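You operate a simulated robot arm through the tools that you are given. There is no shell and no other tool. Be economical: measure what you need, move in short steps, check, and stop when the job is done.

You are at the controls of a simulated robot arm. One attempt, no reset.

TASK
Let the cord off and back off the stool seat bolt.
Fine: free the blue cord lock, wind back till the meter shows SLACK, then loosen the bolt with the brown torque key and stand the key in its rest.

The check looks at the end state, three seconds after you hand in, the way a careful person would. Anything else that was tipped, shoved, dropped, spilled or broken makes it a failure.

THE ROBOT
A 7-joint arm with a two-finger parallel gripper, fixed in place. Base frame: the origin is at the foot of the arm, x ahead of it, y to its left, z up; the work surface is at about z = 0.826. Units: m, degrees, N and s.
With the tool pointing down near the work surface it reaches from about 0.24 to 0.68 m from the base axis. Its first joint turns from -66.0 to 66.0 degrees. Payload 2.4 kg.
Tool frame: the origin (TCP) lies between the finger pads and is the grasp point; the fingertips stand 0.03 m ahead of it; z points along the fingers, y is the line along which they close. Largest opening 0.094 m; finger width 0.028, thickness 0.01; the body of the gripper, 0.05 by 0.096 m, starts 0.055 m behind the TCP.
Orientation is told as [roll, pitch, yaw] about the base's x, y, z axes, in that order, counted from this pose: with the fingers straight down and closing along the base's y, the tool's x points along the base's -x, its y along +y and its z along -z.

THE INTERFACE
- The arm moves only by the tool jog_arm. Its argument "plan" is text: rows parted by semicolons, each of 7 numbers parted by spaces: the turn, a rotation vector about the tool's x, y, z in rad, then the shift along the tool's x, y, z in m, then the finger opening in m, from 0 to 0.094. In form: wx wy wz x y z gripper; .... A call has 1 to 20 rows; each row is the pose to reach, as a shift and turn from the pose commanded when the call began, along the tool's axes at that moment. Rows are played at 5 a second. More than 0.05 m and 8.6 degrees between two rows, or a gripper value outside its range, and nothing of the call is played. A pose out of reach is approached as far as the arm can. The call stops where the force on the tool passes 40 N (or 10 N more than at its start, if that is more) or the arm is blocked; 0.2 s more then pass. The fingers move at their own pace (about 0.153 m/s each) and stop on an object; they squeeze with about 27 N. The grip force told is the motor's: it shows also when the fingers shut on nothing. Time passes only in rows, and 0.2 s behind the last, so rows that repeat a pose let the fingers close. The reply holds the time, the measured pose of the TCP, the force on the tool along the base axes, the opening and the grip force, in the units named above and with some noise.
- Cameras (640 x 400 px; columns grow to the right, rows downward): "scene" is fixed at [0.0391, 0.4711, 1.4447]; the picture's right is [-0.75, -0.66, 0.00], its down [-0.37, 0.42, -0.83] and it looks along [0.55, -0.62, -0.56] (base axes); focal length 313 px, centre (320, 200). "wrist" rides on the gripper at [0.076, 0.014, -0.102] in the tool frame; the picture's right is [-0.18, 0.98, 0.00], its down [-0.75, -0.14, -0.64] and it looks along [-0.63, -0.12, 0.77] (tool axes); focal length 243 px, centre (320, 200). There is no depth. A picture from a camera that has moved, and an enlarged one, comes with that camera's place and axes in the base frame and with its lens.
- get_image(camera): a new picture of that camera. It takes no simulated time.
- enlarge(camera, box): a new picture of the part [left, top, right, bottom] of that camera's present view, enlarged. It takes no simulated time.
- close_job(): hands the job in; it is judged then, once.

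Go step by step. Nothing tells you positions but the pictures and the camera data: compare them with the known pose of the tool, close in by small moves and look again before you grip or let go. The budget is 120 turns and 68 pictures, counting those below and the enlarged ones. Unless the task says otherwise, let go and move clear before handing in, and close with one line.

The tools are called after "Call:" as a command line: name --argument value ..., lists and objects as JSON in quotes. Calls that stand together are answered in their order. jog_arm: Moves the arm, as the interface text tells. Its arguments: {"type":"object","properties":{"plan":{"type":"string"}},"required":["plan"]} The other tools are called the same way: get_image (camera) takes a picture; enlarge (camera, box) takes an enlarged picture of a part of a camera's view; close_job () hands the job in.

At the start:

```text
clock: 0.0
eef_pos: [0.4121, -0.0508, 1.2076]
tcp_rot: [0.0, -0.1, -0.1]
contact_force: [1.2, 0.5, 0.1]
gripper_width: 0.094
finger_force: 0.0
```

scene: 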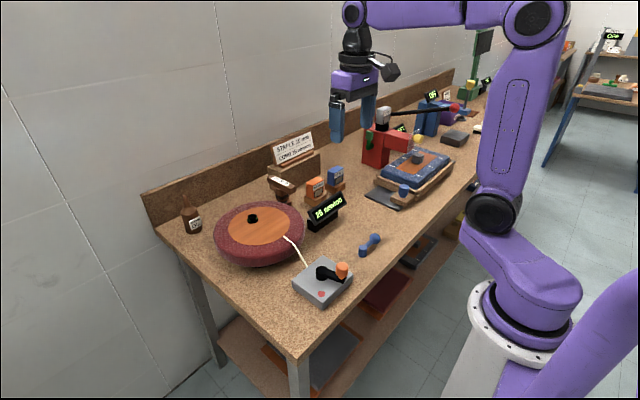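
wrist: 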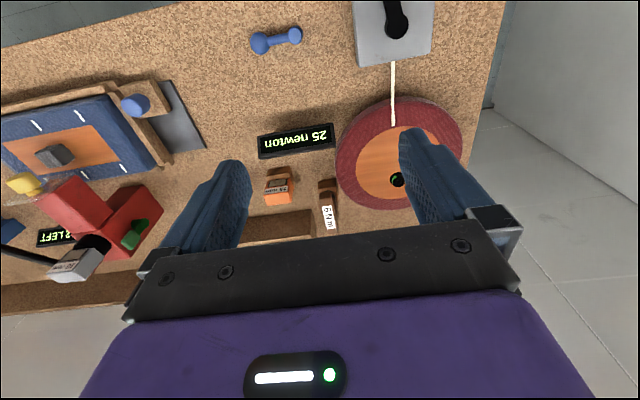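

I see a round stool seat with a bolt, a cord running to a grey winder box, a meter reading 25 newton, and rests with several keys. I'll zoom in to identify each part.

Call:
enlarge --camera "scene" --box '[260, 220, 400, 308]'

Call:
enlarge --camera "scene" --box '[170, 120, 360, 240]'

Call:
enlarge --camera "scene" --box '[340, 70, 500, 210]'

Call:
enlarge --camera "wrist" --box '[240, 0, 500, 240]'

```text
4.55 times, centred on (330, 264) of scene
camera zoom: at [0.0391, 0.4711, 1.4447], right [-0.75, -0.66, 0.0], down [-0.37, 0.42, -0.83], along [0.55, -0.62, -0.56], focal length 1424 px, centre (274, -91)
```

zoom: 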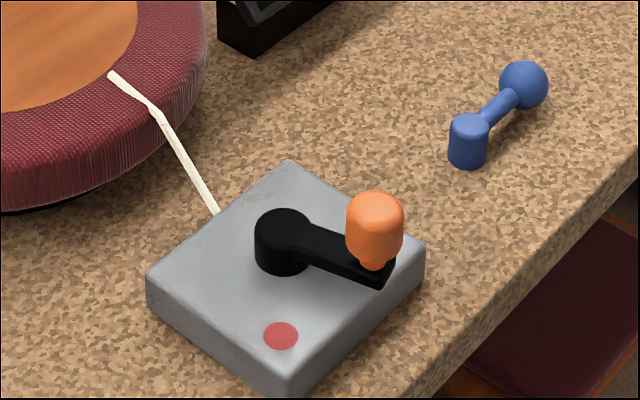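

```text
3.33 times, centred on (265, 180) of scene
camera zoom: at [0.0391, 0.4711, 1.4447], right [-0.75, -0.66, 0.0], down [-0.37, 0.42, -0.83], along [0.55, -0.62, -0.56], focal length 1044 px, centre (503, 267)
```

zoom: 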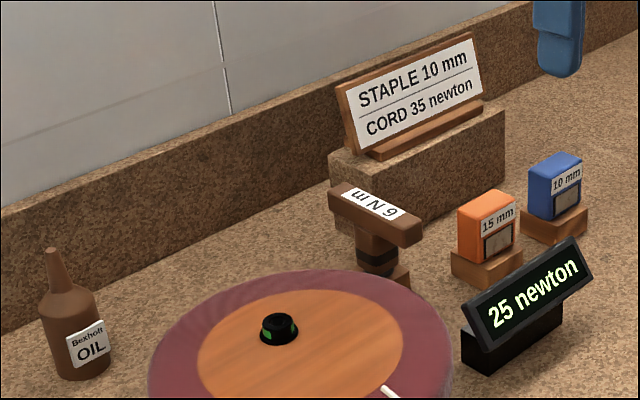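

```text
2.86 times, centred on (420, 140) of scene
camera zoom: at [0.0391, 0.4711, 1.4447], right [-0.75, -0.66, 0.0], down [-0.37, 0.42, -0.83], along [0.55, -0.62, -0.56], focal length 895 px, centre (34, 371)
```

zoom: 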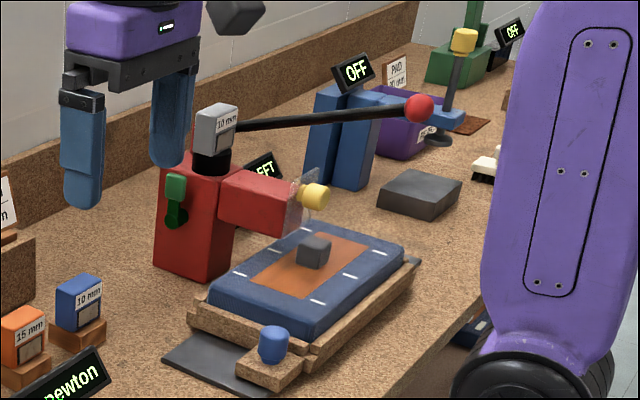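

```text
1.67 times, centred on (370, 120) of wrist
camera zoom: at [0.3354, -0.0372, 1.3116], right [0.18, 0.98, 0.0], down [0.75, -0.14, 0.64], along [0.63, -0.12, -0.77], focal length 404 px, centre (237, 333)
```

zoom: 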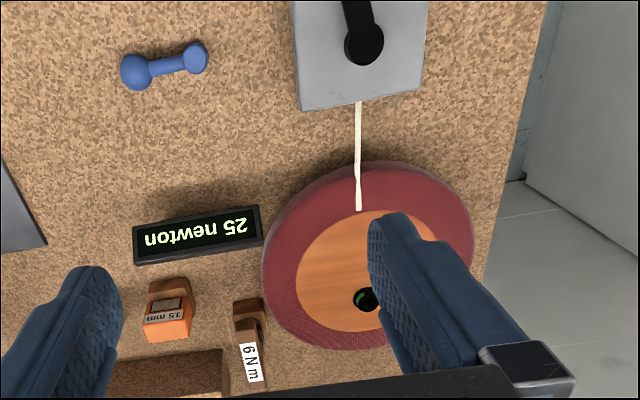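

The blue dumbbell-shaped lever near (0.37, -0.08…-0.14) is probably the cord lock. I'll move over it for a closer look.

Call:
jog_arm --plan "0 0 0 0.014 -0.012 0.036 0.094;0 0 0 0.028 -0.024 0.072 0.094;0 0 0 0.042 -0.036 0.108 0.094;0 0 0 0.056 -0.048 0.143 0.094;0 0 0 0.072 -0.06 0.178 0.094;0 0 0 0.072 -0.06 0.178 0.094"

Call:
get_image --camera "wrist"

Call:
get_image --camera "scene"

```text
clock: 1.4
eef_pos: [0.3401, -0.1108, 1.0288]
tcp_rot: [0.1, 0.0, 0.0]
contact_force: [0.2, 0.8, 1.0]
gripper_width: 0.094
finger_force: 0.0
```

```text
61 pictures are left
camera wrist: at [0.2632, -0.0969, 1.1323], right [0.18, 0.98, 0.0], down [0.75, -0.14, 0.64], along [0.63, -0.12, -0.77], focal length 243 px, centre (320, 200)
```

wrist: 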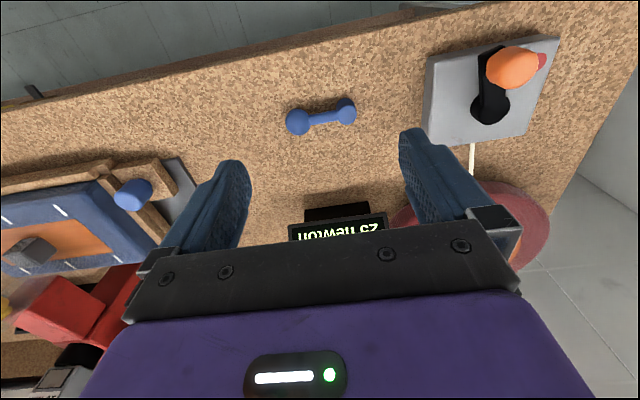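

```text
60 pictures are left
```

scene: 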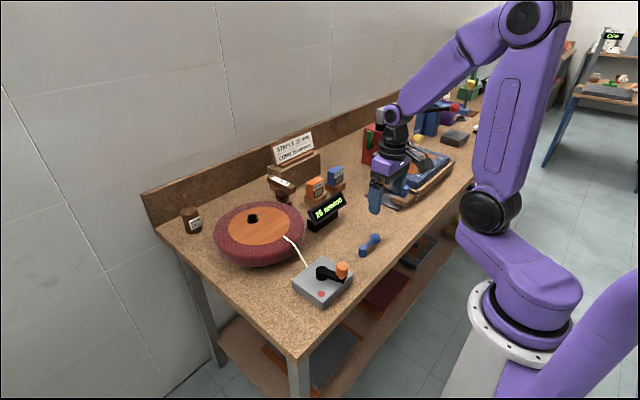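

Call:
enlarge --camera "wrist" --box '[260, 40, 420, 160]'

Call:
enlarge --camera "scene" --box '[340, 220, 400, 265]'

Call:
enlarge --camera "wrist" --box '[400, 20, 580, 160]'

```text
3.33 times, centred on (340, 100) of wrist
camera zoom: at [0.2632, -0.0969, 1.1323], right [0.18, 0.98, 0.0], down [0.75, -0.14, 0.64], along [0.63, -0.12, -0.77], focal length 809 px, centre (253, 533)
```

zoom: 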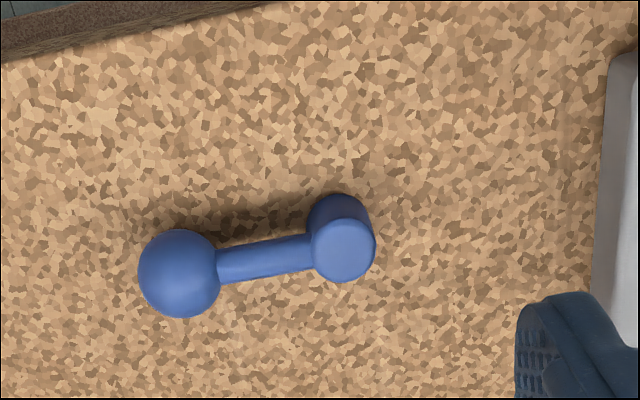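

```text
8.89 times, centred on (370, 242) of scene
camera zoom: at [0.0391, 0.4711, 1.4447], right [-0.75, -0.66, 0.0], down [-0.37, 0.42, -0.83], along [0.55, -0.62, -0.56], focal length 2785 px, centre (-124, -178)
```

zoom: 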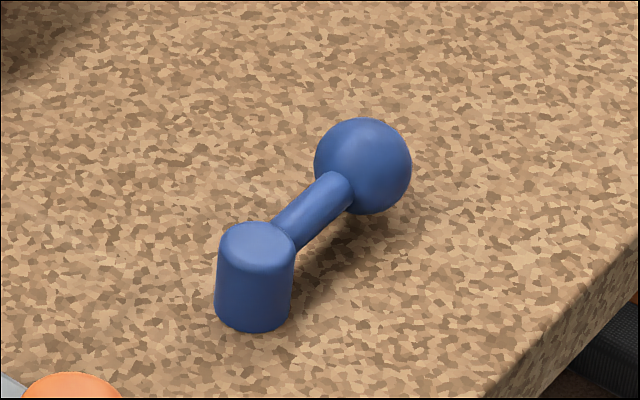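

```text
2.86 times, centred on (490, 90) of wrist
camera zoom: at [0.2632, -0.0969, 1.1323], right [0.18, 0.98, 0.0], down [0.75, -0.14, 0.64], along [0.63, -0.12, -0.77], focal length 693 px, centre (-166, 514)
```

zoom: 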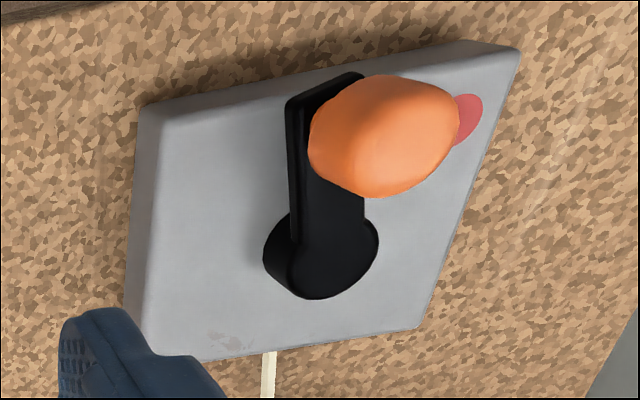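

The lever has a vertical pivot at about (0.373, -0.085) and its ball end is at (0.373, -0.143). I'll turn the gripper so the fingers straddle the ball along x and check the alignment before lowering.

Call:
jog_arm --plan "0 0 -0.143 -0.003 -0.003 0.007 0.06;0 0 -0.286 -0.006 -0.006 0.014 0.06;0 0 -0.428 -0.009 -0.009 0.021 0.06;0 0 -0.571 -0.012 -0.012 0.028 0.06;0 0 -0.714 -0.015 -0.015 0.035 0.06;0 0 -0.857 -0.018 -0.018 0.042 0.06;0 0 -1.0 -0.021 -0.021 0.05 0.06;0 0 -1.143 -0.024 -0.024 0.057 0.06;0 0 -1.285 -0.027 -0.027 0.064 0.06;0 0 -1.428 -0.03 -0.03 0.072 0.06;0 0 -1.571 -0.033 -0.032 0.079 0.06;0 0 -1.571 -0.033 -0.032 0.079 0.06"

Call:
get_image --camera "wrist"

Call:
enlarge --camera "scene" --box '[280, 150, 440, 270]'

```text
clock: 4.0
eef_pos: [0.3716, -0.1432, 0.9511]
tcp_rot: [0.0, 0.0, 90.1]
contact_force: [0.2, -0.4, -0.1]
gripper_width: 0.0601
finger_force: 0.1
```

```text
56 pictures are left
camera wrist: at [0.3581, -0.2202, 1.0543], right [-0.98, 0.18, 0.0], down [0.14, 0.75, 0.64], along [0.12, 0.63, -0.77], focal length 243 px, centre (320, 200)
```

wrist: 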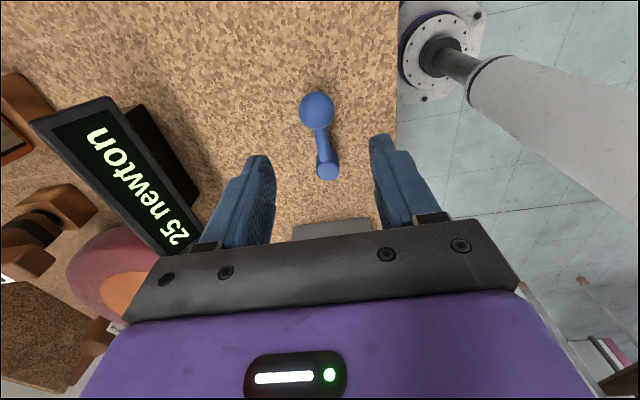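

```text
3.33 times, centred on (360, 210) of scene
camera zoom: at [0.0391, 0.4711, 1.4447], right [-0.75, -0.66, 0.0], down [-0.37, 0.42, -0.83], along [0.55, -0.62, -0.56], focal length 1044 px, centre (187, 167)
```

zoom: 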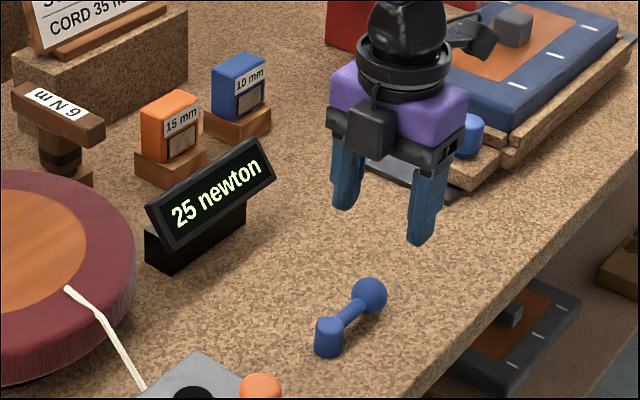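

The ball is centred between the fingers. I'll lower so the tips flank it.

Call:
jog_arm --plan "0 0 0 0.001 0 0.03 0.06;0 0 0 0.002 -0.001 0.055 0.06;0 0 0 0.003 -0.002 0.075 0.06;0 0 0 0.003 -0.002 0.084 0.045;0 0 0 0.003 -0.002 0.084 0.045"

Call:
get_image --camera "wrist"

```text
clock: 5.2
eef_pos: [0.374, -0.147, 0.8667]
tcp_rot: [0.0, 0.0, 90.0]
contact_force: [-0.7, 0.0, -0.2]
gripper_width: 0.0448
finger_force: 0.1
```

```text
54 pictures are left
camera wrist: at [0.3601, -0.2225, 0.971], right [-0.98, 0.18, 0.0], down [0.14, 0.75, 0.64], along [0.12, 0.63, -0.77], focal length 243 px, centre (320, 200)
```

wrist: 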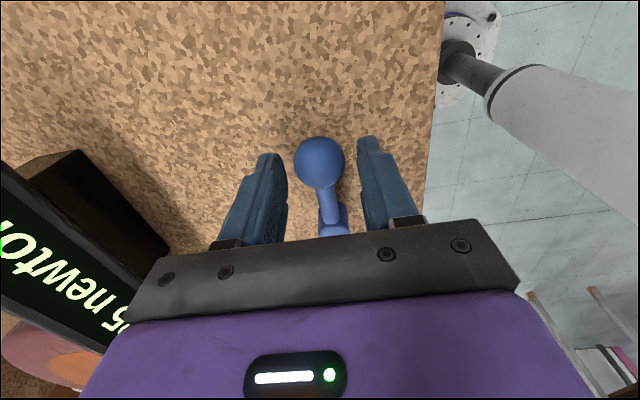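

Testing the direction: a gentle nudge toward -x.

Call:
jog_arm --plan "0 0 0 0 0.005 0 0.045;0 0 0 0 0.01 0 0.045;0 0 0 0 0.014 0 0.045;0 0 0 0 0.018 0 0.045;0 0 0 0 0.022 0 0.045"

Call:
get_image --camera "wrist"

```text
clock: 6.4
eef_pos: [0.3586, -0.1462, 0.8689]
tcp_rot: [-0.9, 0.3, 90.3]
contact_force: [29.6, 9.2, -9.7]
gripper_width: 0.0619
finger_force: 15.1
```

```text
53 pictures are left
camera wrist: at [0.343, -0.2226, 0.9718], right [-0.98, 0.18, -0.02], down [0.13, 0.76, 0.64], along [0.13, 0.63, -0.77], focal length 243 px, centre (320, 200)
```

wrist: 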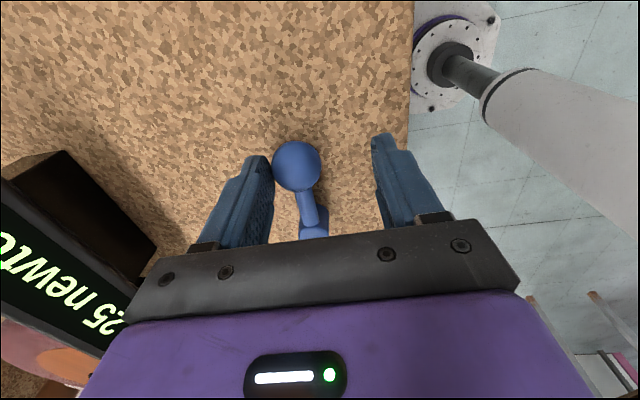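

The lever resists toward -x, about 30 N with no movement, so I'll back off and try +x.

Call:
jog_arm --plan "0 0 0 0 -0.008 0 0.045;0 0 0 0 -0.018 0 0.045;0 0 0 0 -0.026 0 0.045;0 0 0 0 -0.032 0 0.045;0 0 0 0 -0.036 0 0.045;0 0 0 0 -0.04 0 0.045"

Call:
get_image --camera "wrist"

```text
clock: 7.8
eef_pos: [0.3921, -0.1462, 0.8663]
tcp_rot: [0.2, 0.0, 90.0]
contact_force: [-0.4, -0.5, -0.4]
gripper_width: 0.0456
finger_force: 0.6
```

```text
52 pictures are left
camera wrist: at [0.3781, -0.2229, 0.9707], right [-0.98, 0.18, 0.0], down [0.14, 0.75, 0.64], along [0.12, 0.63, -0.77], focal length 243 px, centre (320, 200)
```

wrist: 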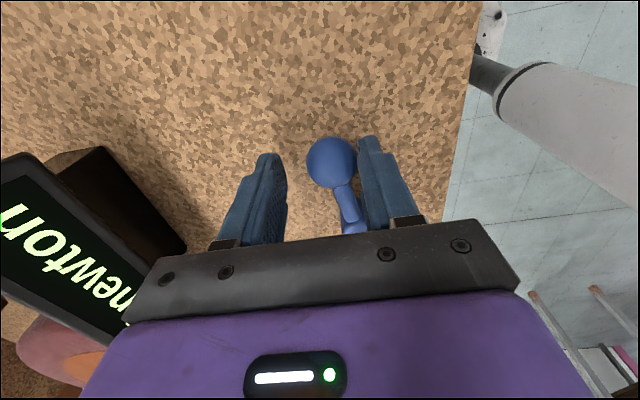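

It swings freely toward +x. I'll follow the arc around the pivot in small steps.

Call:
jog_arm --plan "0 0 -0.14 -0.005 -0.007 0 0.045;0 0 -0.28 -0.009 -0.015 0 0.045;0 0 -0.42 -0.0146 -0.022 0 0.045;0 0 -0.56 -0.0208 -0.028 0 0.045;0 0 -0.7 -0.0277 -0.033 0 0.045"

Call:
get_image --camera "wrist"

Call:
enlarge --camera "scene" --box '[280, 180, 440, 300]'

```text
clock: 9.0
eef_pos: [0.4269, -0.117, 0.8661]
tcp_rot: [0.1, 0.0, 130.2]
contact_force: [-0.6, -1.3, 0.2]
gripper_width: 0.046
finger_force: 0.3
```

```text
51 pictures are left
camera wrist: at [0.4645, -0.1858, 0.9705], right [-0.87, -0.5, 0.0], down [-0.38, 0.67, 0.64], along [-0.32, 0.56, -0.77], focal length 243 px, centre (320, 200)
```

wrist: 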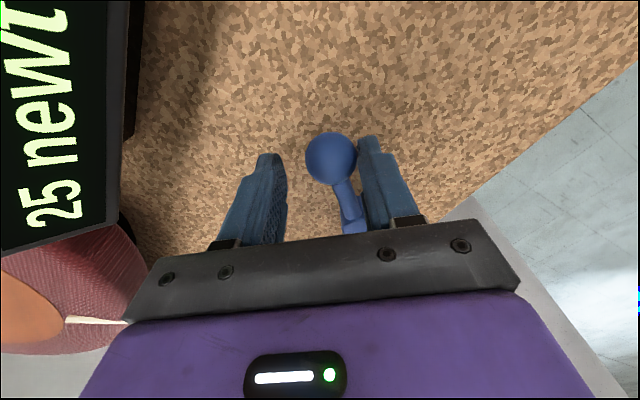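

```text
3.33 times, centred on (360, 240) of scene
camera zoom: at [0.0391, 0.4711, 1.4448], right [-0.75, -0.66, 0.0], down [-0.37, 0.42, -0.83], along [0.55, -0.62, -0.56], focal length 1044 px, centre (187, 67)
```

zoom: 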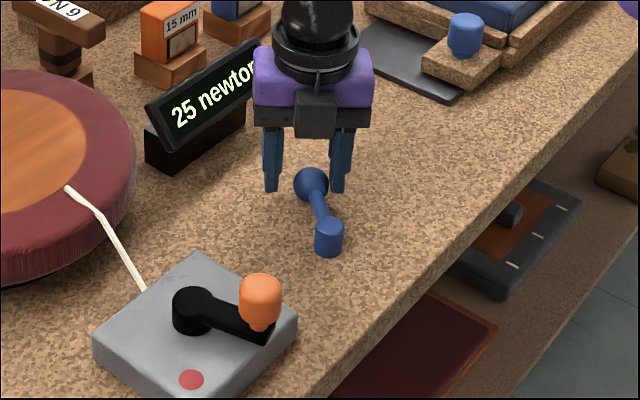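

The lever is following. I'll continue the arc toward 90° with only a little extra rotation, keeping the camera clear of the meter.

Call:
jog_arm --plan "0 0 -0.04 -0.0032 -0.0086 0 0.045;0 0 -0.08 -0.008 -0.0168 0 0.045;0 0 -0.12 -0.0138 -0.024 0 0.045;0 0 -0.16 -0.0208 -0.0305 0 0.045;0 0 -0.2 -0.0268 -0.0345 0 0.045"

Call:
enlarge --camera "scene" --box '[280, 180, 440, 300]'

```text
clock: 10.2
eef_pos: [0.437, -0.0794, 0.8684]
tcp_rot: [-0.3, 0.4, 141.5]
contact_force: [12.6, -29.1, -6.5]
gripper_width: 0.0537
finger_force: 7.5
```

```text
3.33 times, centred on (360, 240) of scene
camera zoom: at [0.0396, 0.4704, 1.445], right [-0.75, -0.66, 0.0], down [-0.37, 0.42, -0.83], along [0.55, -0.62, -0.56], focal length 1044 px, centre (187, 67)
```

zoom: 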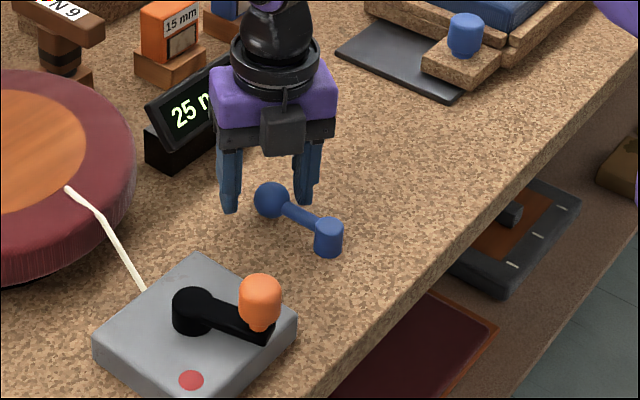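

It hit the far stop, about 90° from its start, so the lock should be free. I'll back off, rise clear and look.

Call:
jog_arm --plan "0 0 0 0 0.005 0 0.05;0 0 0 0 0.008 0 0.055;0 0 0 0 0.008 -0.04 0.055;0 0 0 0 0.008 -0.085 0.055;0 0 0 0 0.008 -0.13 0.055;0 0 0 0 0.008 -0.17 0.055"

Call:
get_image --camera "scene"

Call:
enlarge --camera "scene" --box '[280, 190, 400, 310]'

```text
clock: 11.6
eef_pos: [0.4284, -0.0819, 1.0361]
tcp_rot: [0.2, 0.0, 141.7]
contact_force: [-0.7, 0.1, 0.4]
gripper_width: 0.0552
finger_force: 0.2
```

```text
48 pictures are left
```

scene: 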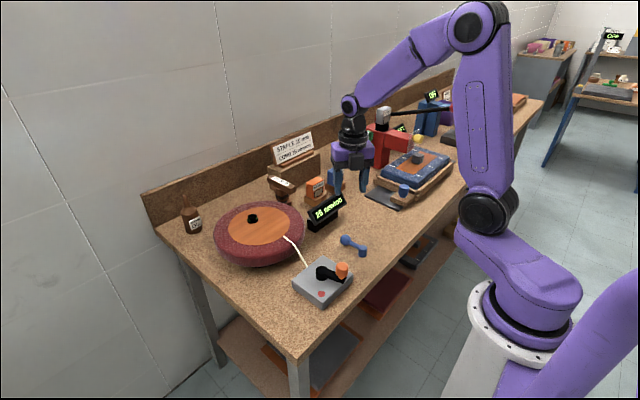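

```text
3.33 times, centred on (340, 250) of scene
camera zoom: at [0.0391, 0.4711, 1.4447], right [-0.75, -0.66, 0.0], down [-0.37, 0.42, -0.83], along [0.55, -0.62, -0.56], focal length 1044 px, centre (253, 33)
```

zoom: 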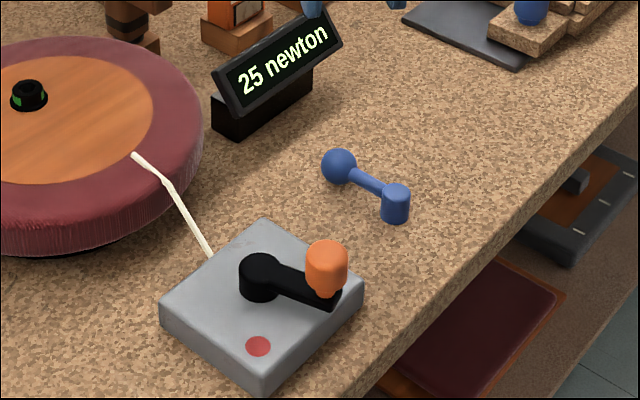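

The lock is at its free stop and the meter still reads 25 N. Next I'll hover over the orange crank knob at about (0.341, 0.053) with the fingers aligned to the crank arm.

Call:
jog_arm --plan "0 0 0.136 -0.01 -0.0035 0.003 0.06;0 0 0.272 -0.02 -0.007 0.006 0.06;0 0 0.408 -0.03 -0.0104 0.009 0.06;0 0 0.544 -0.04 -0.0139 0.012 0.06;0 0 0.68 -0.05 -0.0173 0.015 0.06;0 0 0.816 -0.06 -0.0208 0.018 0.06;0 0 0.952 -0.07 -0.0243 0.021 0.06;0 0 1.088 -0.08 -0.0277 0.024 0.06;0 0 1.224 -0.091 -0.0312 0.027 0.06;0 0 1.36 -0.101 -0.0347 0.03 0.06;0 0 1.496 -0.111 -0.0381 0.033 0.06;0 0 1.632 -0.121 -0.0416 0.036 0.06;0 0 1.768 -0.131 -0.045 0.04 0.06;0 0 1.904 -0.141 -0.0485 0.043 0.06;0 0 2.04 -0.152 -0.052 0.046 0.06;0 0 2.04 -0.152 -0.052 0.046 0.06"

Call:
get_image --camera "wrist"

Call:
enlarge --camera "scene" --box '[260, 190, 400, 310]'

```text
clock: 15.0
eef_pos: [0.3423, 0.0551, 0.9911]
tcp_rot: [0.0, 0.1, 24.5]
contact_force: [0.9, 0.5, -0.5]
gripper_width: 0.0601
finger_force: 0.1
```

```text
46 pictures are left
camera wrist: at [0.2672, 0.0349, 1.0945], right [-0.24, 0.97, 0.0], down [0.74, 0.19, 0.64], along [0.62, 0.16, -0.77], focal length 243 px, centre (320, 200)
```

wrist: 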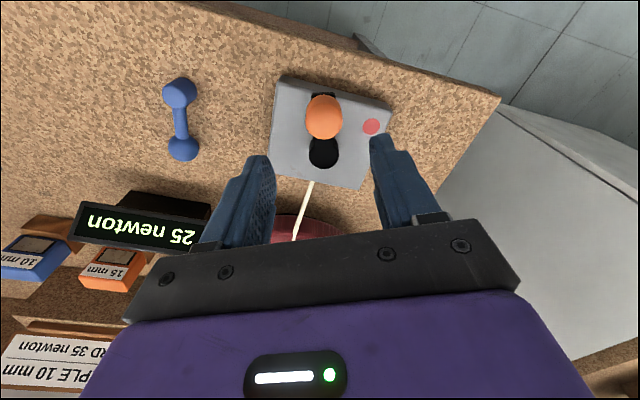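

```text
3.33 times, centred on (330, 250) of scene
camera zoom: at [0.0391, 0.4711, 1.4447], right [-0.75, -0.66, 0.0], down [-0.37, 0.42, -0.83], along [0.55, -0.62, -0.56], focal length 1044 px, centre (287, 33)
```

zoom: 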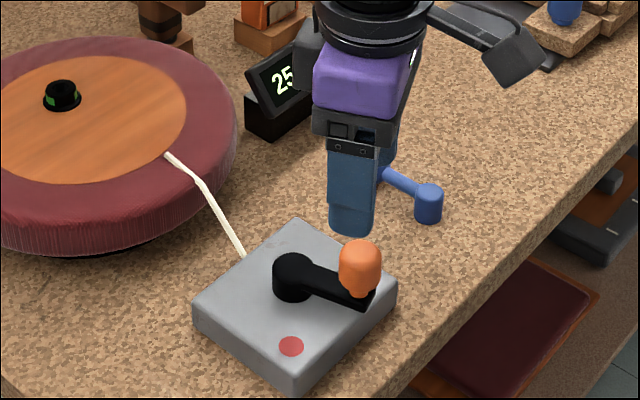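

The knob sits at about (0.340, 0.055, 0.90) with the hub at (0.382, 0.069). I'll lower around it and close.

Call:
jog_arm --plan "0 0 0 0.001 0 0.03 0.06;0 0 0 0.002 0.001 0.055 0.06;0 0 0 0.002 0.001 0.078 0.06;0 0 0 0.002 0.001 0.078 0.06"

Call:
enlarge --camera "scene" --box '[260, 190, 400, 310]'

Call:
get_image --camera "wrist"

```text
clock: 16.0
eef_pos: [0.3397, 0.0512, 0.9123]
tcp_rot: [0.0, 0.1, 24.8]
contact_force: [0.1, -0.6, 0.6]
gripper_width: 0.0602
finger_force: 0.2
```

```text
3.33 times, centred on (330, 250) of scene
camera zoom: at [0.0391, 0.4711, 1.4447], right [-0.75, -0.66, 0.0], down [-0.37, 0.42, -0.83], along [0.55, -0.62, -0.56], focal length 1044 px, centre (287, 33)
```

zoom: 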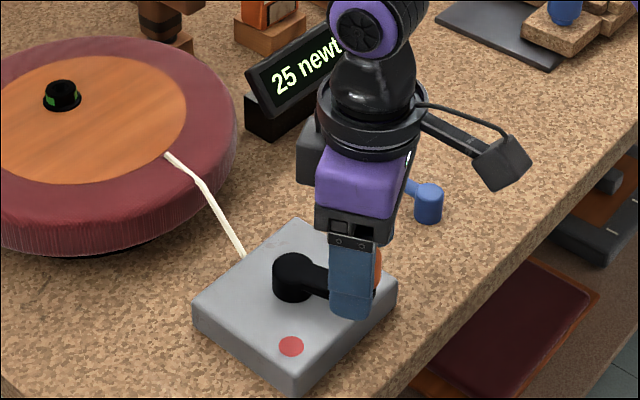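

```text
43 pictures are left
camera wrist: at [0.2656, 0.0328, 1.0156], right [-0.24, 0.97, 0.0], down [0.74, 0.19, 0.64], along [0.62, 0.16, -0.77], focal length 243 px, centre (320, 200)
```

wrist: 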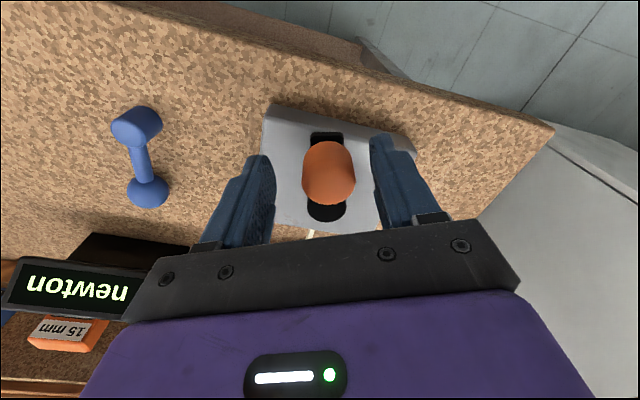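

The knob is about 4 mm off-centre toward +tool y. I'll correct that and close.

Call:
jog_arm --plan "0 0 0 0 0.004 0 0.05;0 0 0 0 0.004 0 0.03;0 0 0 0 0.004 0 0.022;0 0 0 0 0.004 0 0.022"

Call:
get_image --camera "wrist"

```text
clock: 17.0
eef_pos: [0.3393, 0.0567, 0.9106]
tcp_rot: [0.1, 0.0, 24.7]
contact_force: [0.0, 1.0, -1.9]
gripper_width: 0.0289
finger_force: 45.0
```

```text
42 pictures are left
camera wrist: at [0.2639, 0.0371, 1.0153], right [-0.24, 0.97, 0.0], down [0.74, 0.19, 0.64], along [0.62, 0.16, -0.77], focal length 243 px, centre (320, 200)
```

wrist: 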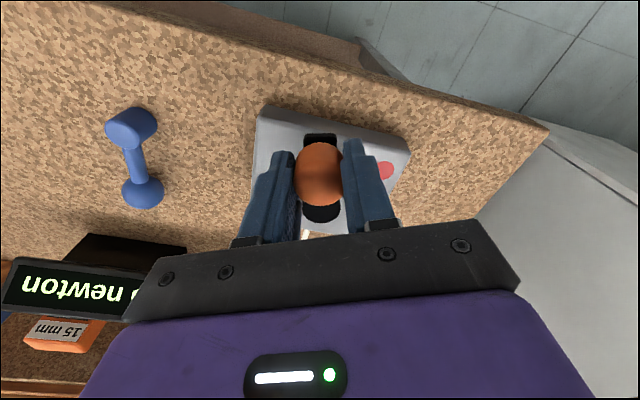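

The knob is gripped. I'll test by turning about 16° counter-clockwise, then read the meter.

Call:
jog_arm --plan "0 0 -0.07 0.0004 -0.0031 0 0.022;0 0 -0.14 0.0006 -0.0061 0 0.022;0 0 -0.21 0.0006 -0.0092 0 0.022;0 0 -0.28 0.0004 -0.0123 0 0.022;0 0 -0.28 0.0004 -0.0123 0 0.022"

Call:
enlarge --camera "scene" --box '[260, 170, 400, 310]'

```text
clock: 18.2
eef_pos: [0.3438, 0.0453, 0.9137]
tcp_rot: [0.1, 0.1, 40.8]
contact_force: [-2.8, -0.6, -24.5]
gripper_width: 0.0288
finger_force: 44.8
```

```text
2.86 times, centred on (330, 240) of scene
camera zoom: at [0.0394, 0.4712, 1.4447], right [-0.75, -0.66, 0.0], down [-0.37, 0.42, -0.83], along [0.55, -0.62, -0.56], focal length 895 px, centre (291, 86)
```

zoom: 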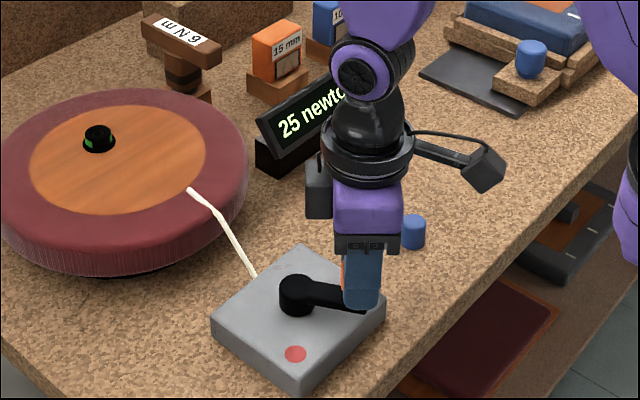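

The crank moved and the meter still shows 25, but there's an odd vertical force of -24 N. I'll lower slightly to relieve it and re-read.

Call:
jog_arm --plan "0 0 0 0 0 0.001 0.022;0 0 0 0 0 0.002 0.022;0 0 0 0 0 0.002 0.022"

Call:
get_image --camera "wrist"

```text
clock: 19.0
eef_pos: [0.3435, 0.0459, 0.9117]
tcp_rot: [0.1, 0.0, 40.8]
contact_force: [-16.9, 0.1, 35.2]
gripper_width: 0.0286
finger_force: 44.9
```

```text
40 pictures are left
camera wrist: at [0.2766, 0.0063, 1.0152], right [-0.5, 0.86, 0.0], down [0.66, 0.39, 0.64], along [0.55, 0.32, -0.77], focal length 243 px, centre (320, 200)
```

wrist: 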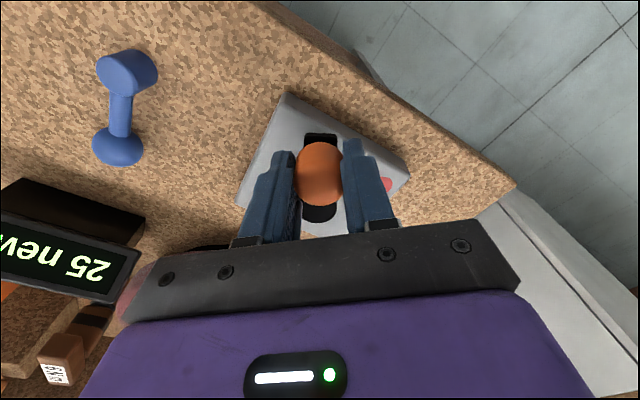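

That is just stiff-grip sensitivity. I'll loosen to a cage of 36 mm and keep turning counter-clockwise, then check the meter.

Call:
jog_arm --plan "0 0 0 0 0 -0.001 0.036;0 0 0 0 0 -0.001 0.036;0 0 -0.14 0.0006 -0.0061 -0.001 0.036;0 0 -0.28 0.0004 -0.0123 -0.001 0.036;0 0 -0.42 -0.0007 -0.0184 -0.001 0.036;0 0 -0.42 -0.0007 -0.0184 -0.001 0.036"

Call:
enlarge --camera "scene" --box '[260, 170, 400, 310]'

```text
clock: 20.4
eef_pos: [0.3566, 0.0327, 0.9128]
tcp_rot: [-0.1, -0.1, 64.8]
contact_force: [-1.3, 0.6, 0.8]
gripper_width: 0.0365
finger_force: 0.7
```

```text
2.86 times, centred on (330, 240) of scene
camera zoom: at [0.0391, 0.4711, 1.4447], right [-0.75, -0.66, 0.0], down [-0.37, 0.42, -0.83], along [0.55, -0.62, -0.56], focal length 895 px, centre (291, 86)
```

zoom: 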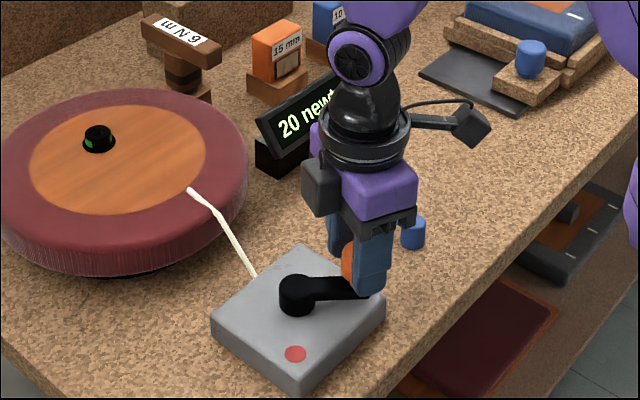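

The meter is down to 20, so counter-clockwise is right. I'll continue about 72° more.

Call:
jog_arm --plan "0 0 -0.14 0.0006 -0.0061 0 0.036;0 0 -0.28 0.0004 -0.0123 0 0.036;0 0 -0.42 -0.0007 -0.0184 0 0.036;0 0 -0.56 -0.0026 -0.0243 0 0.036;0 0 -0.7 -0.0053 -0.0298 0 0.036;0 0 -0.84 -0.0088 -0.0349 0 0.036;0 0 -0.98 -0.013 -0.0395 0 0.036;0 0 -1.12 -0.0177 -0.0434 0 0.036;0 0 -1.26 -0.023 -0.0467 0 0.036;0 0 -1.26 -0.023 -0.0467 0 0.036"

Call:
enlarge --camera "scene" --box '[260, 170, 400, 310]'

Call:
get_image --camera "wrist"

```text
clock: 22.6
eef_pos: [0.4083, 0.0315, 0.9125]
tcp_rot: [0.0, 0.1, 137.1]
contact_force: [4.1, -24.3, 0.0]
gripper_width: 0.0449
finger_force: 7.0
```

```text
2.86 times, centred on (330, 240) of scene
camera zoom: at [0.0393, 0.4705, 1.445], right [-0.75, -0.66, 0.0], down [-0.37, 0.42, -0.83], along [0.55, -0.62, -0.56], focal length 895 px, centre (291, 86)
```

zoom: 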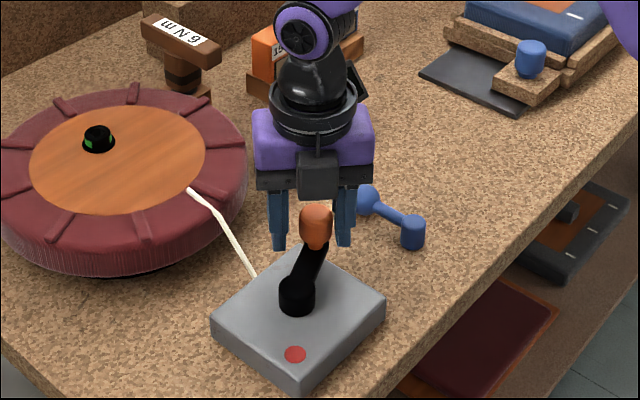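

```text
37 pictures are left
camera wrist: at [0.4542, -0.0314, 1.0156], right [-0.8, -0.59, 0.0], down [-0.46, 0.62, 0.64], along [-0.38, 0.52, -0.77], focal length 243 px, centre (320, 200)
```

wrist: 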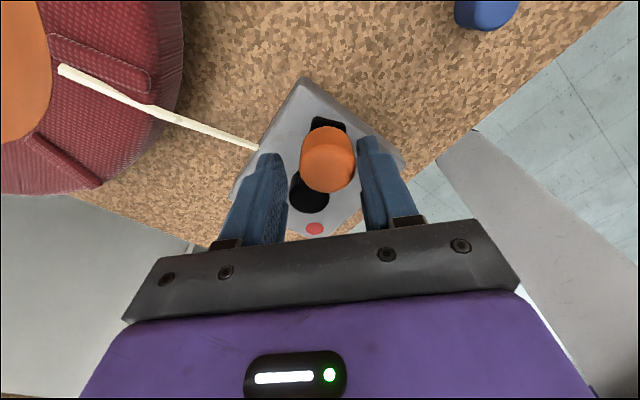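

The seat cover has relaxed and the crank met resistance, likely its stop. I'll back off, rise and read the meter.

Call:
jog_arm --plan "0 0 0 0 0.004 0 0.045;0 0 0 0 0.007 0 0.055;0 0 0 0 0.007 -0.03 0.06;0 0 0 0 0.007 -0.07 0.06;0 0 0 0.02 0.0 -0.11 0.06;0 0 0 0.0 0.0 -0.14 0.06"

Call:
get_image --camera "wrist"

Call:
enlarge --camera "scene" --box '[180, 140, 380, 310]'

```text
clock: 24.0
eef_pos: [0.4081, 0.0328, 1.0521]
tcp_rot: [0.0, -0.1, 137.0]
contact_force: [-0.1, 0.0, 0.8]
gripper_width: 0.06
finger_force: 0.0
```

```text
36 pictures are left
camera wrist: at [0.4545, -0.0288, 1.1555], right [-0.81, -0.59, 0.0], down [-0.45, 0.62, 0.64], along [-0.38, 0.52, -0.77], focal length 243 px, centre (320, 200)
```

wrist: 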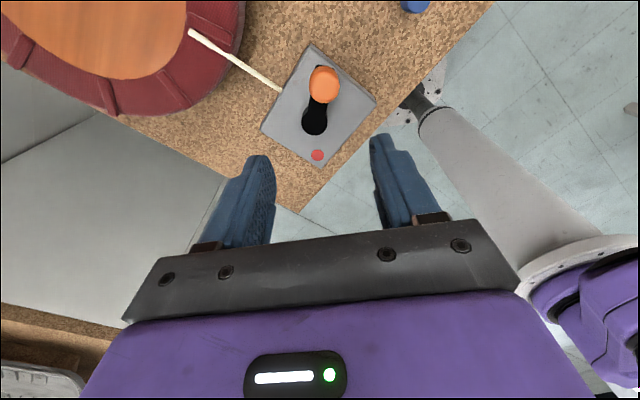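

```text
2.35 times, centred on (280, 225) of scene
camera zoom: at [0.0392, 0.4711, 1.4447], right [-0.75, -0.66, 0.0], down [-0.37, 0.42, -0.83], along [0.55, -0.62, -0.56], focal length 737 px, centre (414, 141)
```

zoom: 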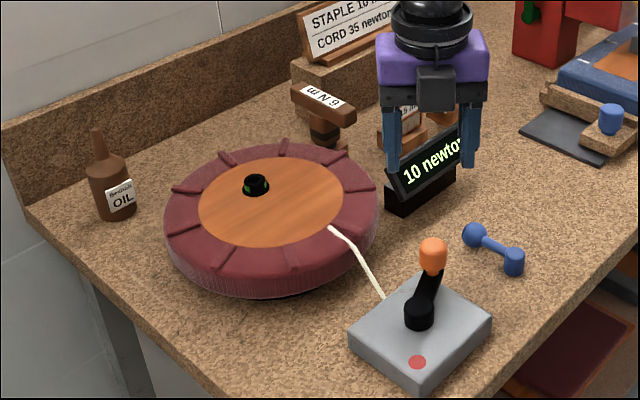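

The meter shows 10 N, so I need roughly 75°+ more; the resistance was the crank's damping. I'll recentre over the knob, now at about (0.413, 0.020), a bit higher so only the knob is caged.

Call:
jog_arm --plan "0 0 0 0.006 0.003 0.04 0.06;0 0 0 0.0125 0.006 0.075 0.06;0 0 0 0.0125 0.006 0.095 0.06;0 0 0 0.0125 0.006 0.095 0.06"

Call:
get_image --camera "wrist"

```text
clock: 25.0
eef_pos: [0.4109, 0.0203, 0.9578]
tcp_rot: [0.0, 0.0, 136.9]
contact_force: [0.4, 0.0, 0.4]
gripper_width: 0.0599
finger_force: 0.0
```

```text
34 pictures are left
camera wrist: at [0.4584, -0.0429, 1.0609], right [-0.81, -0.59, 0.0], down [-0.45, 0.62, 0.64], along [-0.38, 0.52, -0.77], focal length 243 px, centre (320, 200)
```

wrist: 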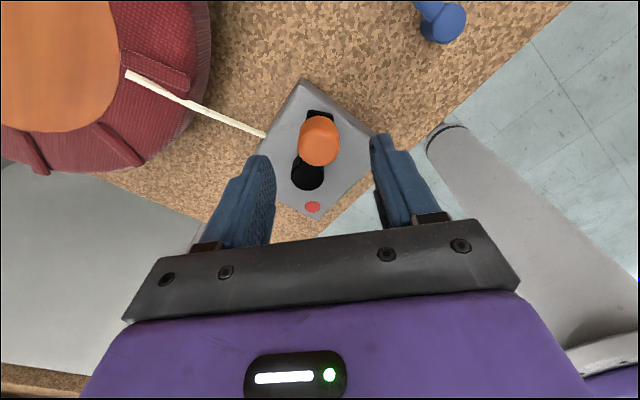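

The knob is centred. I'll descend to z≈0.92, cage it, and turn slowly through about 55° more.

Call:
jog_arm --plan "0 0 0 0 -0.001 0.02 0.06;0 0 0 0 -0.001 0.038 0.05;0 0 0 0 -0.001 0.038 0.042;0 0 -0.05 0.001 -0.0073 0.038 0.042;0 0 -0.05 0.001 -0.0073 0.038 0.042;0 0 -0.1 0.001 -0.013 0.038 0.042;0 0 -0.1 0.001 -0.013 0.038 0.042;0 0 -0.15 0.0004 -0.0187 0.038 0.042;0 0 -0.15 0.0004 -0.0187 0.038 0.042;0 0 -0.2 -0.001 -0.0242 0.038 0.042;0 0 -0.2 -0.001 -0.0242 0.038 0.042;0 0 -0.25 -0.0029 -0.0296 0.038 0.042;0 0 -0.25 -0.0029 -0.0296 0.038 0.042;0 0 -0.3 -0.0055 -0.0345 0.038 0.042;0 0 -0.3 -0.0055 -0.0345 0.038 0.042;0 0 -0.35 -0.0089 -0.0392 0.038 0.042;0 0 -0.35 -0.0089 -0.0392 0.038 0.042;0 0 -0.4 -0.0125 -0.0435 0.038 0.042;0 0 -0.4 -0.0125 -0.0435 0.038 0.042"

Call:
get_image --camera "scene"

Call:
get_image --camera "wrist"

```text
clock: 29.0
eef_pos: [0.4334, 0.0611, 0.9186]
tcp_rot: [0.0, 0.0, 160.0]
contact_force: [-0.4, 0.5, 0.5]
gripper_width: 0.0423
finger_force: 0.4
```

```text
33 pictures are left
```

scene: 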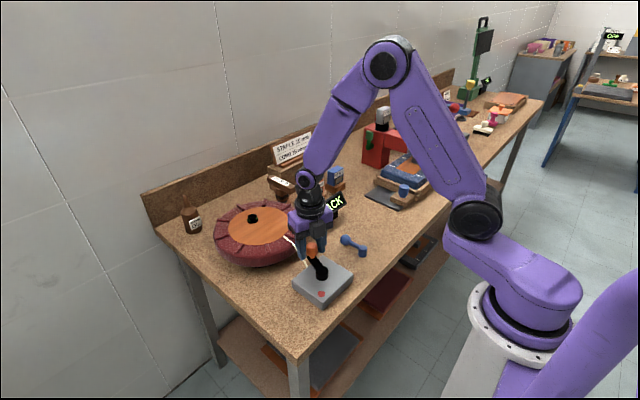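

```text
32 pictures are left
camera wrist: at [0.5006, 0.0211, 1.0223], right [-0.51, -0.86, 0.0], down [-0.66, 0.39, 0.64], along [-0.55, 0.33, -0.77], focal length 243 px, centre (320, 200)
```

wrist: 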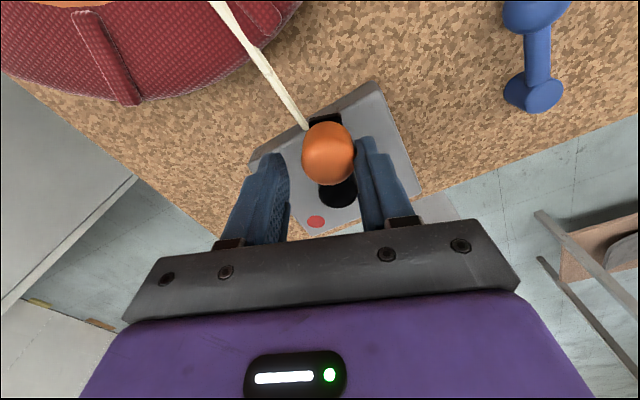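

The meter now reads "…ACK", so I'll open, rise clear and confirm.

Call:
jog_arm --plan "0 0 0 0 0 0 0.06;0 0 0 0 0 -0.02 0.06;0 0 0 0 0 -0.06 0.06;0 0 0 0 0 -0.11 0.06;0 0 0 0 0 -0.16 0.06;0 0 0 0 0 -0.2 0.06"

Call:
jog_arm --plan "0 0 0.14 -0.006 0.007 0 0.06;0 0 0.28 -0.012 0.014 0 0.06;0 0 0.42 0 0.02 0 0.06;0 0 0.56 0.02 0.03 0 0.06;0 0 0.7 0.03 0.04 0 0.06;0 0 0.84 0.04 0.05 0 0.06;0 0 0.98 0.05 0.06 0 0.06;0 0 1.12 0.06 0.07 0 0.06;0 0 1.26 0.07 0.075 0 0.06;0 0 1.4 0.08 0.08 0 0.06;0 0 1.54 0.09 0.082 0 0.06;0 0 1.68 0.1 0.083 0 0.06;0 0 1.82 0.11 0.084 0 0.06;0 0 1.96 0.12 0.085 0 0.06;0 0 2.1 0.13 0.086 0 0.06;0 0 2.24 0.14 0.087 0 0.06;0 0 2.38 0.145 0.087 0 0.06;0 0 2.52 0.145 0.087 0 0.06;0 0 2.66 0.145 0.087 0 0.06;0 0 2.793 0.145 0.087 0 0.06"

Call:
get_image --camera "wrist"

Call:
enlarge --camera "scene" --box '[180, 140, 380, 310]'

```text
clock: 30.4
eef_pos: [0.4349, 0.0598, 1.119]
tcp_rot: [0.2, 0.0, 159.8]
contact_force: [-0.5, 0.9, 0.6]
gripper_width: 0.06
finger_force: 0.0
```

```text
clock: 34.6
eef_pos: [0.5401, -0.0704, 1.1198]
tcp_rot: [0.0, 0.0, -0.3]
contact_force: [0.3, 0.3, 0.6]
gripper_width: 0.06
finger_force: 0.1
```

```text
31 pictures are left
camera wrist: at [0.4646, -0.0568, 1.2231], right [0.19, 0.98, 0.0], down [0.75, -0.14, 0.64], along [0.63, -0.12, -0.77], focal length 243 px, centre (320, 200)
```

wrist: 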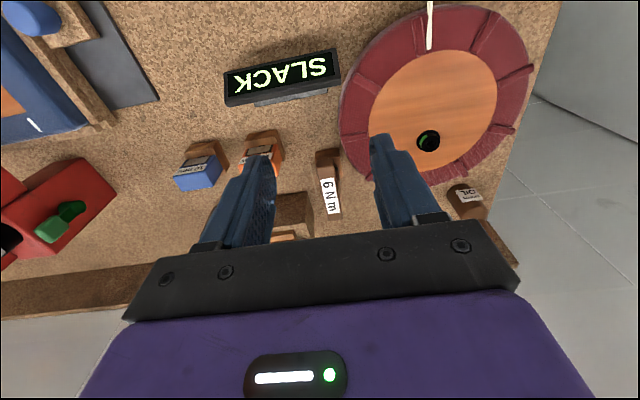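

```text
2.35 times, centred on (280, 225) of scene
camera zoom: at [0.0391, 0.4711, 1.4447], right [-0.75, -0.66, 0.0], down [-0.37, 0.42, -0.83], along [0.55, -0.62, -0.56], focal length 737 px, centre (414, 141)
```

zoom: 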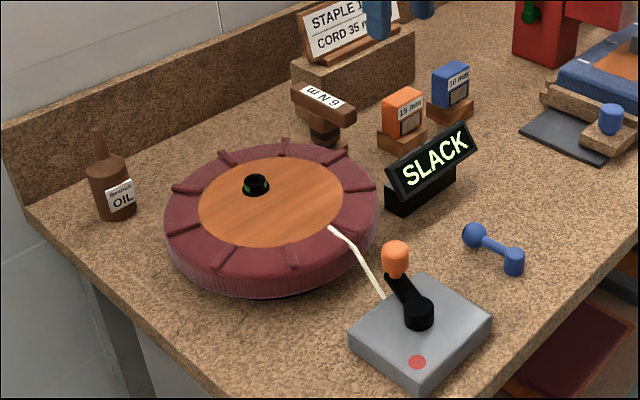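

SLACK is confirmed. Next I'll look closely at the key and the bolt.

Call:
enlarge --camera "wrist" --box '[280, 110, 480, 240]'

Call:
enlarge --camera "scene" --box '[230, 155, 310, 230]'

```text
3.08 times, centred on (380, 175) of wrist
camera zoom: at [0.4646, -0.0568, 1.2231], right [0.19, 0.98, 0.0], down [0.75, -0.14, 0.64], along [0.63, -0.12, -0.77], focal length 746 px, centre (135, 277)
```

zoom: 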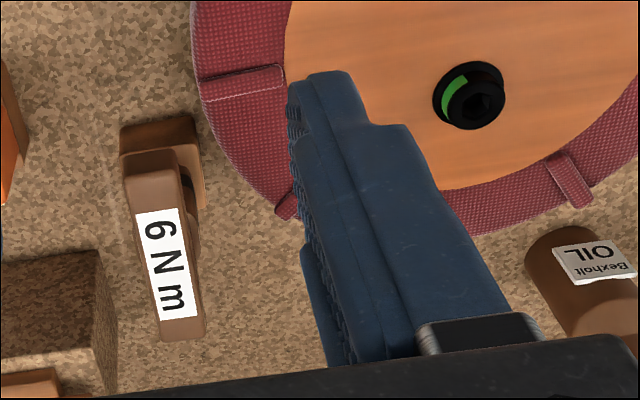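

```text
5.33 times, centred on (270, 192) of scene
camera zoom: at [0.0391, 0.4711, 1.4447], right [-0.75, -0.66, 0.0], down [-0.37, 0.42, -0.83], along [0.55, -0.62, -0.56], focal length 1671 px, centre (587, 240)
```

zoom: 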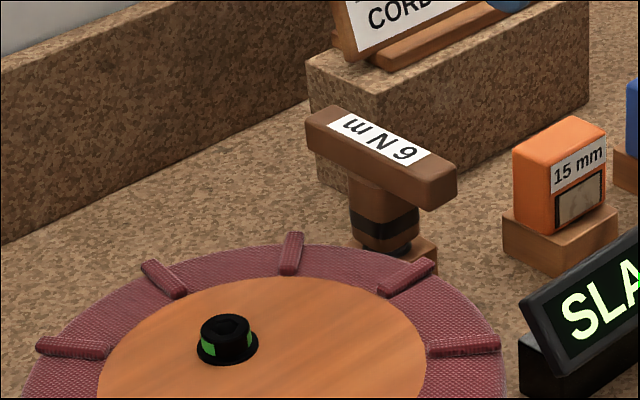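

Estimates: bolt head at (0.651, 0.068, z≈0.908), key axis near (0.69, -0.083) with its bar along x and top at z≈0.94. I'll move over the key, which is near the reach limit, and check.

Call:
jog_arm --plan "0 0 0 -0.03 -0.003 0.02 0.06;0 0 0 -0.06 -0.006 0.04 0.06;0 0 0 -0.09 -0.009 0.06 0.06;0 0 0 -0.12 -0.012 0.075 0.06;0 0 0 -0.14 -0.0125 0.09 0.06;0 0 0 -0.14 -0.0125 0.09 0.06"

Call:
get_image --camera "wrist"

Call:
enlarge --camera "scene" --box '[230, 120, 350, 230]'

```text
clock: 36.0
eef_pos: [0.6797, -0.0837, 1.0287]
tcp_rot: [0.0, 0.1, -0.1]
contact_force: [-0.5, 0.3, 0.5]
gripper_width: 0.0599
finger_force: 0.0
```

```text
27 pictures are left
camera wrist: at [0.604, -0.0698, 1.1321], right [0.19, 0.98, 0.0], down [0.75, -0.14, 0.64], along [0.63, -0.12, -0.77], focal length 243 px, centre (320, 200)
```

wrist: 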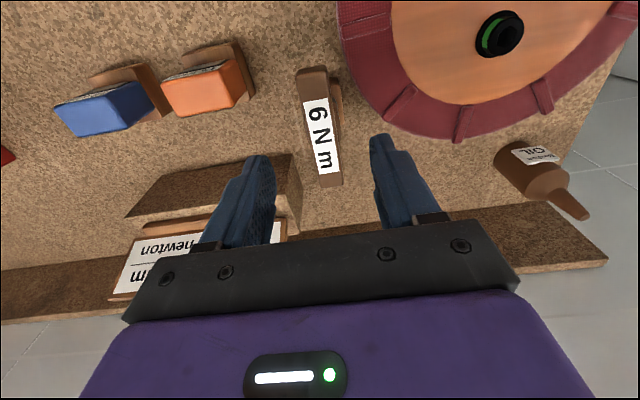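

```text
3.64 times, centred on (290, 175) of scene
camera zoom: at [0.0391, 0.4711, 1.4447], right [-0.75, -0.66, 0.0], down [-0.37, 0.42, -0.83], along [0.55, -0.62, -0.56], focal length 1139 px, centre (429, 291)
```

zoom: 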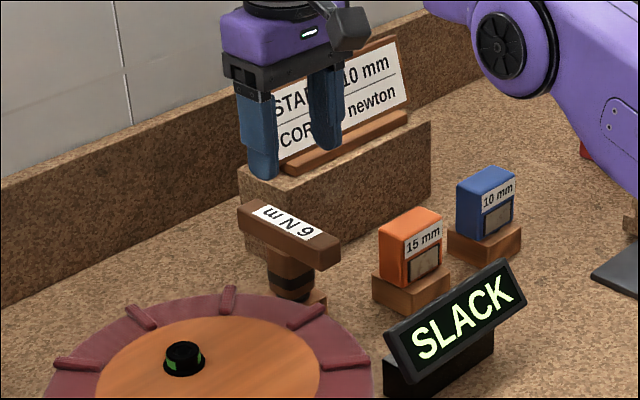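

The pose is reachable. The bar centre is at about (0.693, -0.085) with its top at ≈0.942. I'll go above the bar, then down partway.

Call:
jog_arm --plan "0 0 0 -0.006 -0.0015 0.02 0.05;0 0 0 -0.012 -0.0015 0.045 0.05;0 0 0 -0.012 -0.0015 0.06 0.05;0 0 0 -0.012 -0.0015 0.06 0.05"

Call:
get_image --camera "wrist"

```text
clock: 37.0
eef_pos: [0.6894, -0.086, 0.9692]
tcp_rot: [-0.1, 0.0, -0.2]
contact_force: [-0.3, 0.4, 0.2]
gripper_width: 0.05
finger_force: 0.0
out of reach, approached as far as the arm can: row 1, 2, 3, 4
```

```text
25 pictures are left
camera wrist: at [0.613, -0.0718, 1.0723], right [0.19, 0.98, 0.0], down [0.75, -0.14, 0.64], along [0.63, -0.12, -0.77], focal length 243 px, centre (320, 200)
```

wrist: 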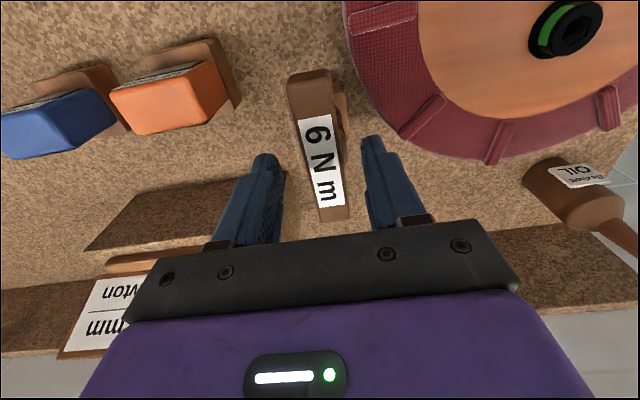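

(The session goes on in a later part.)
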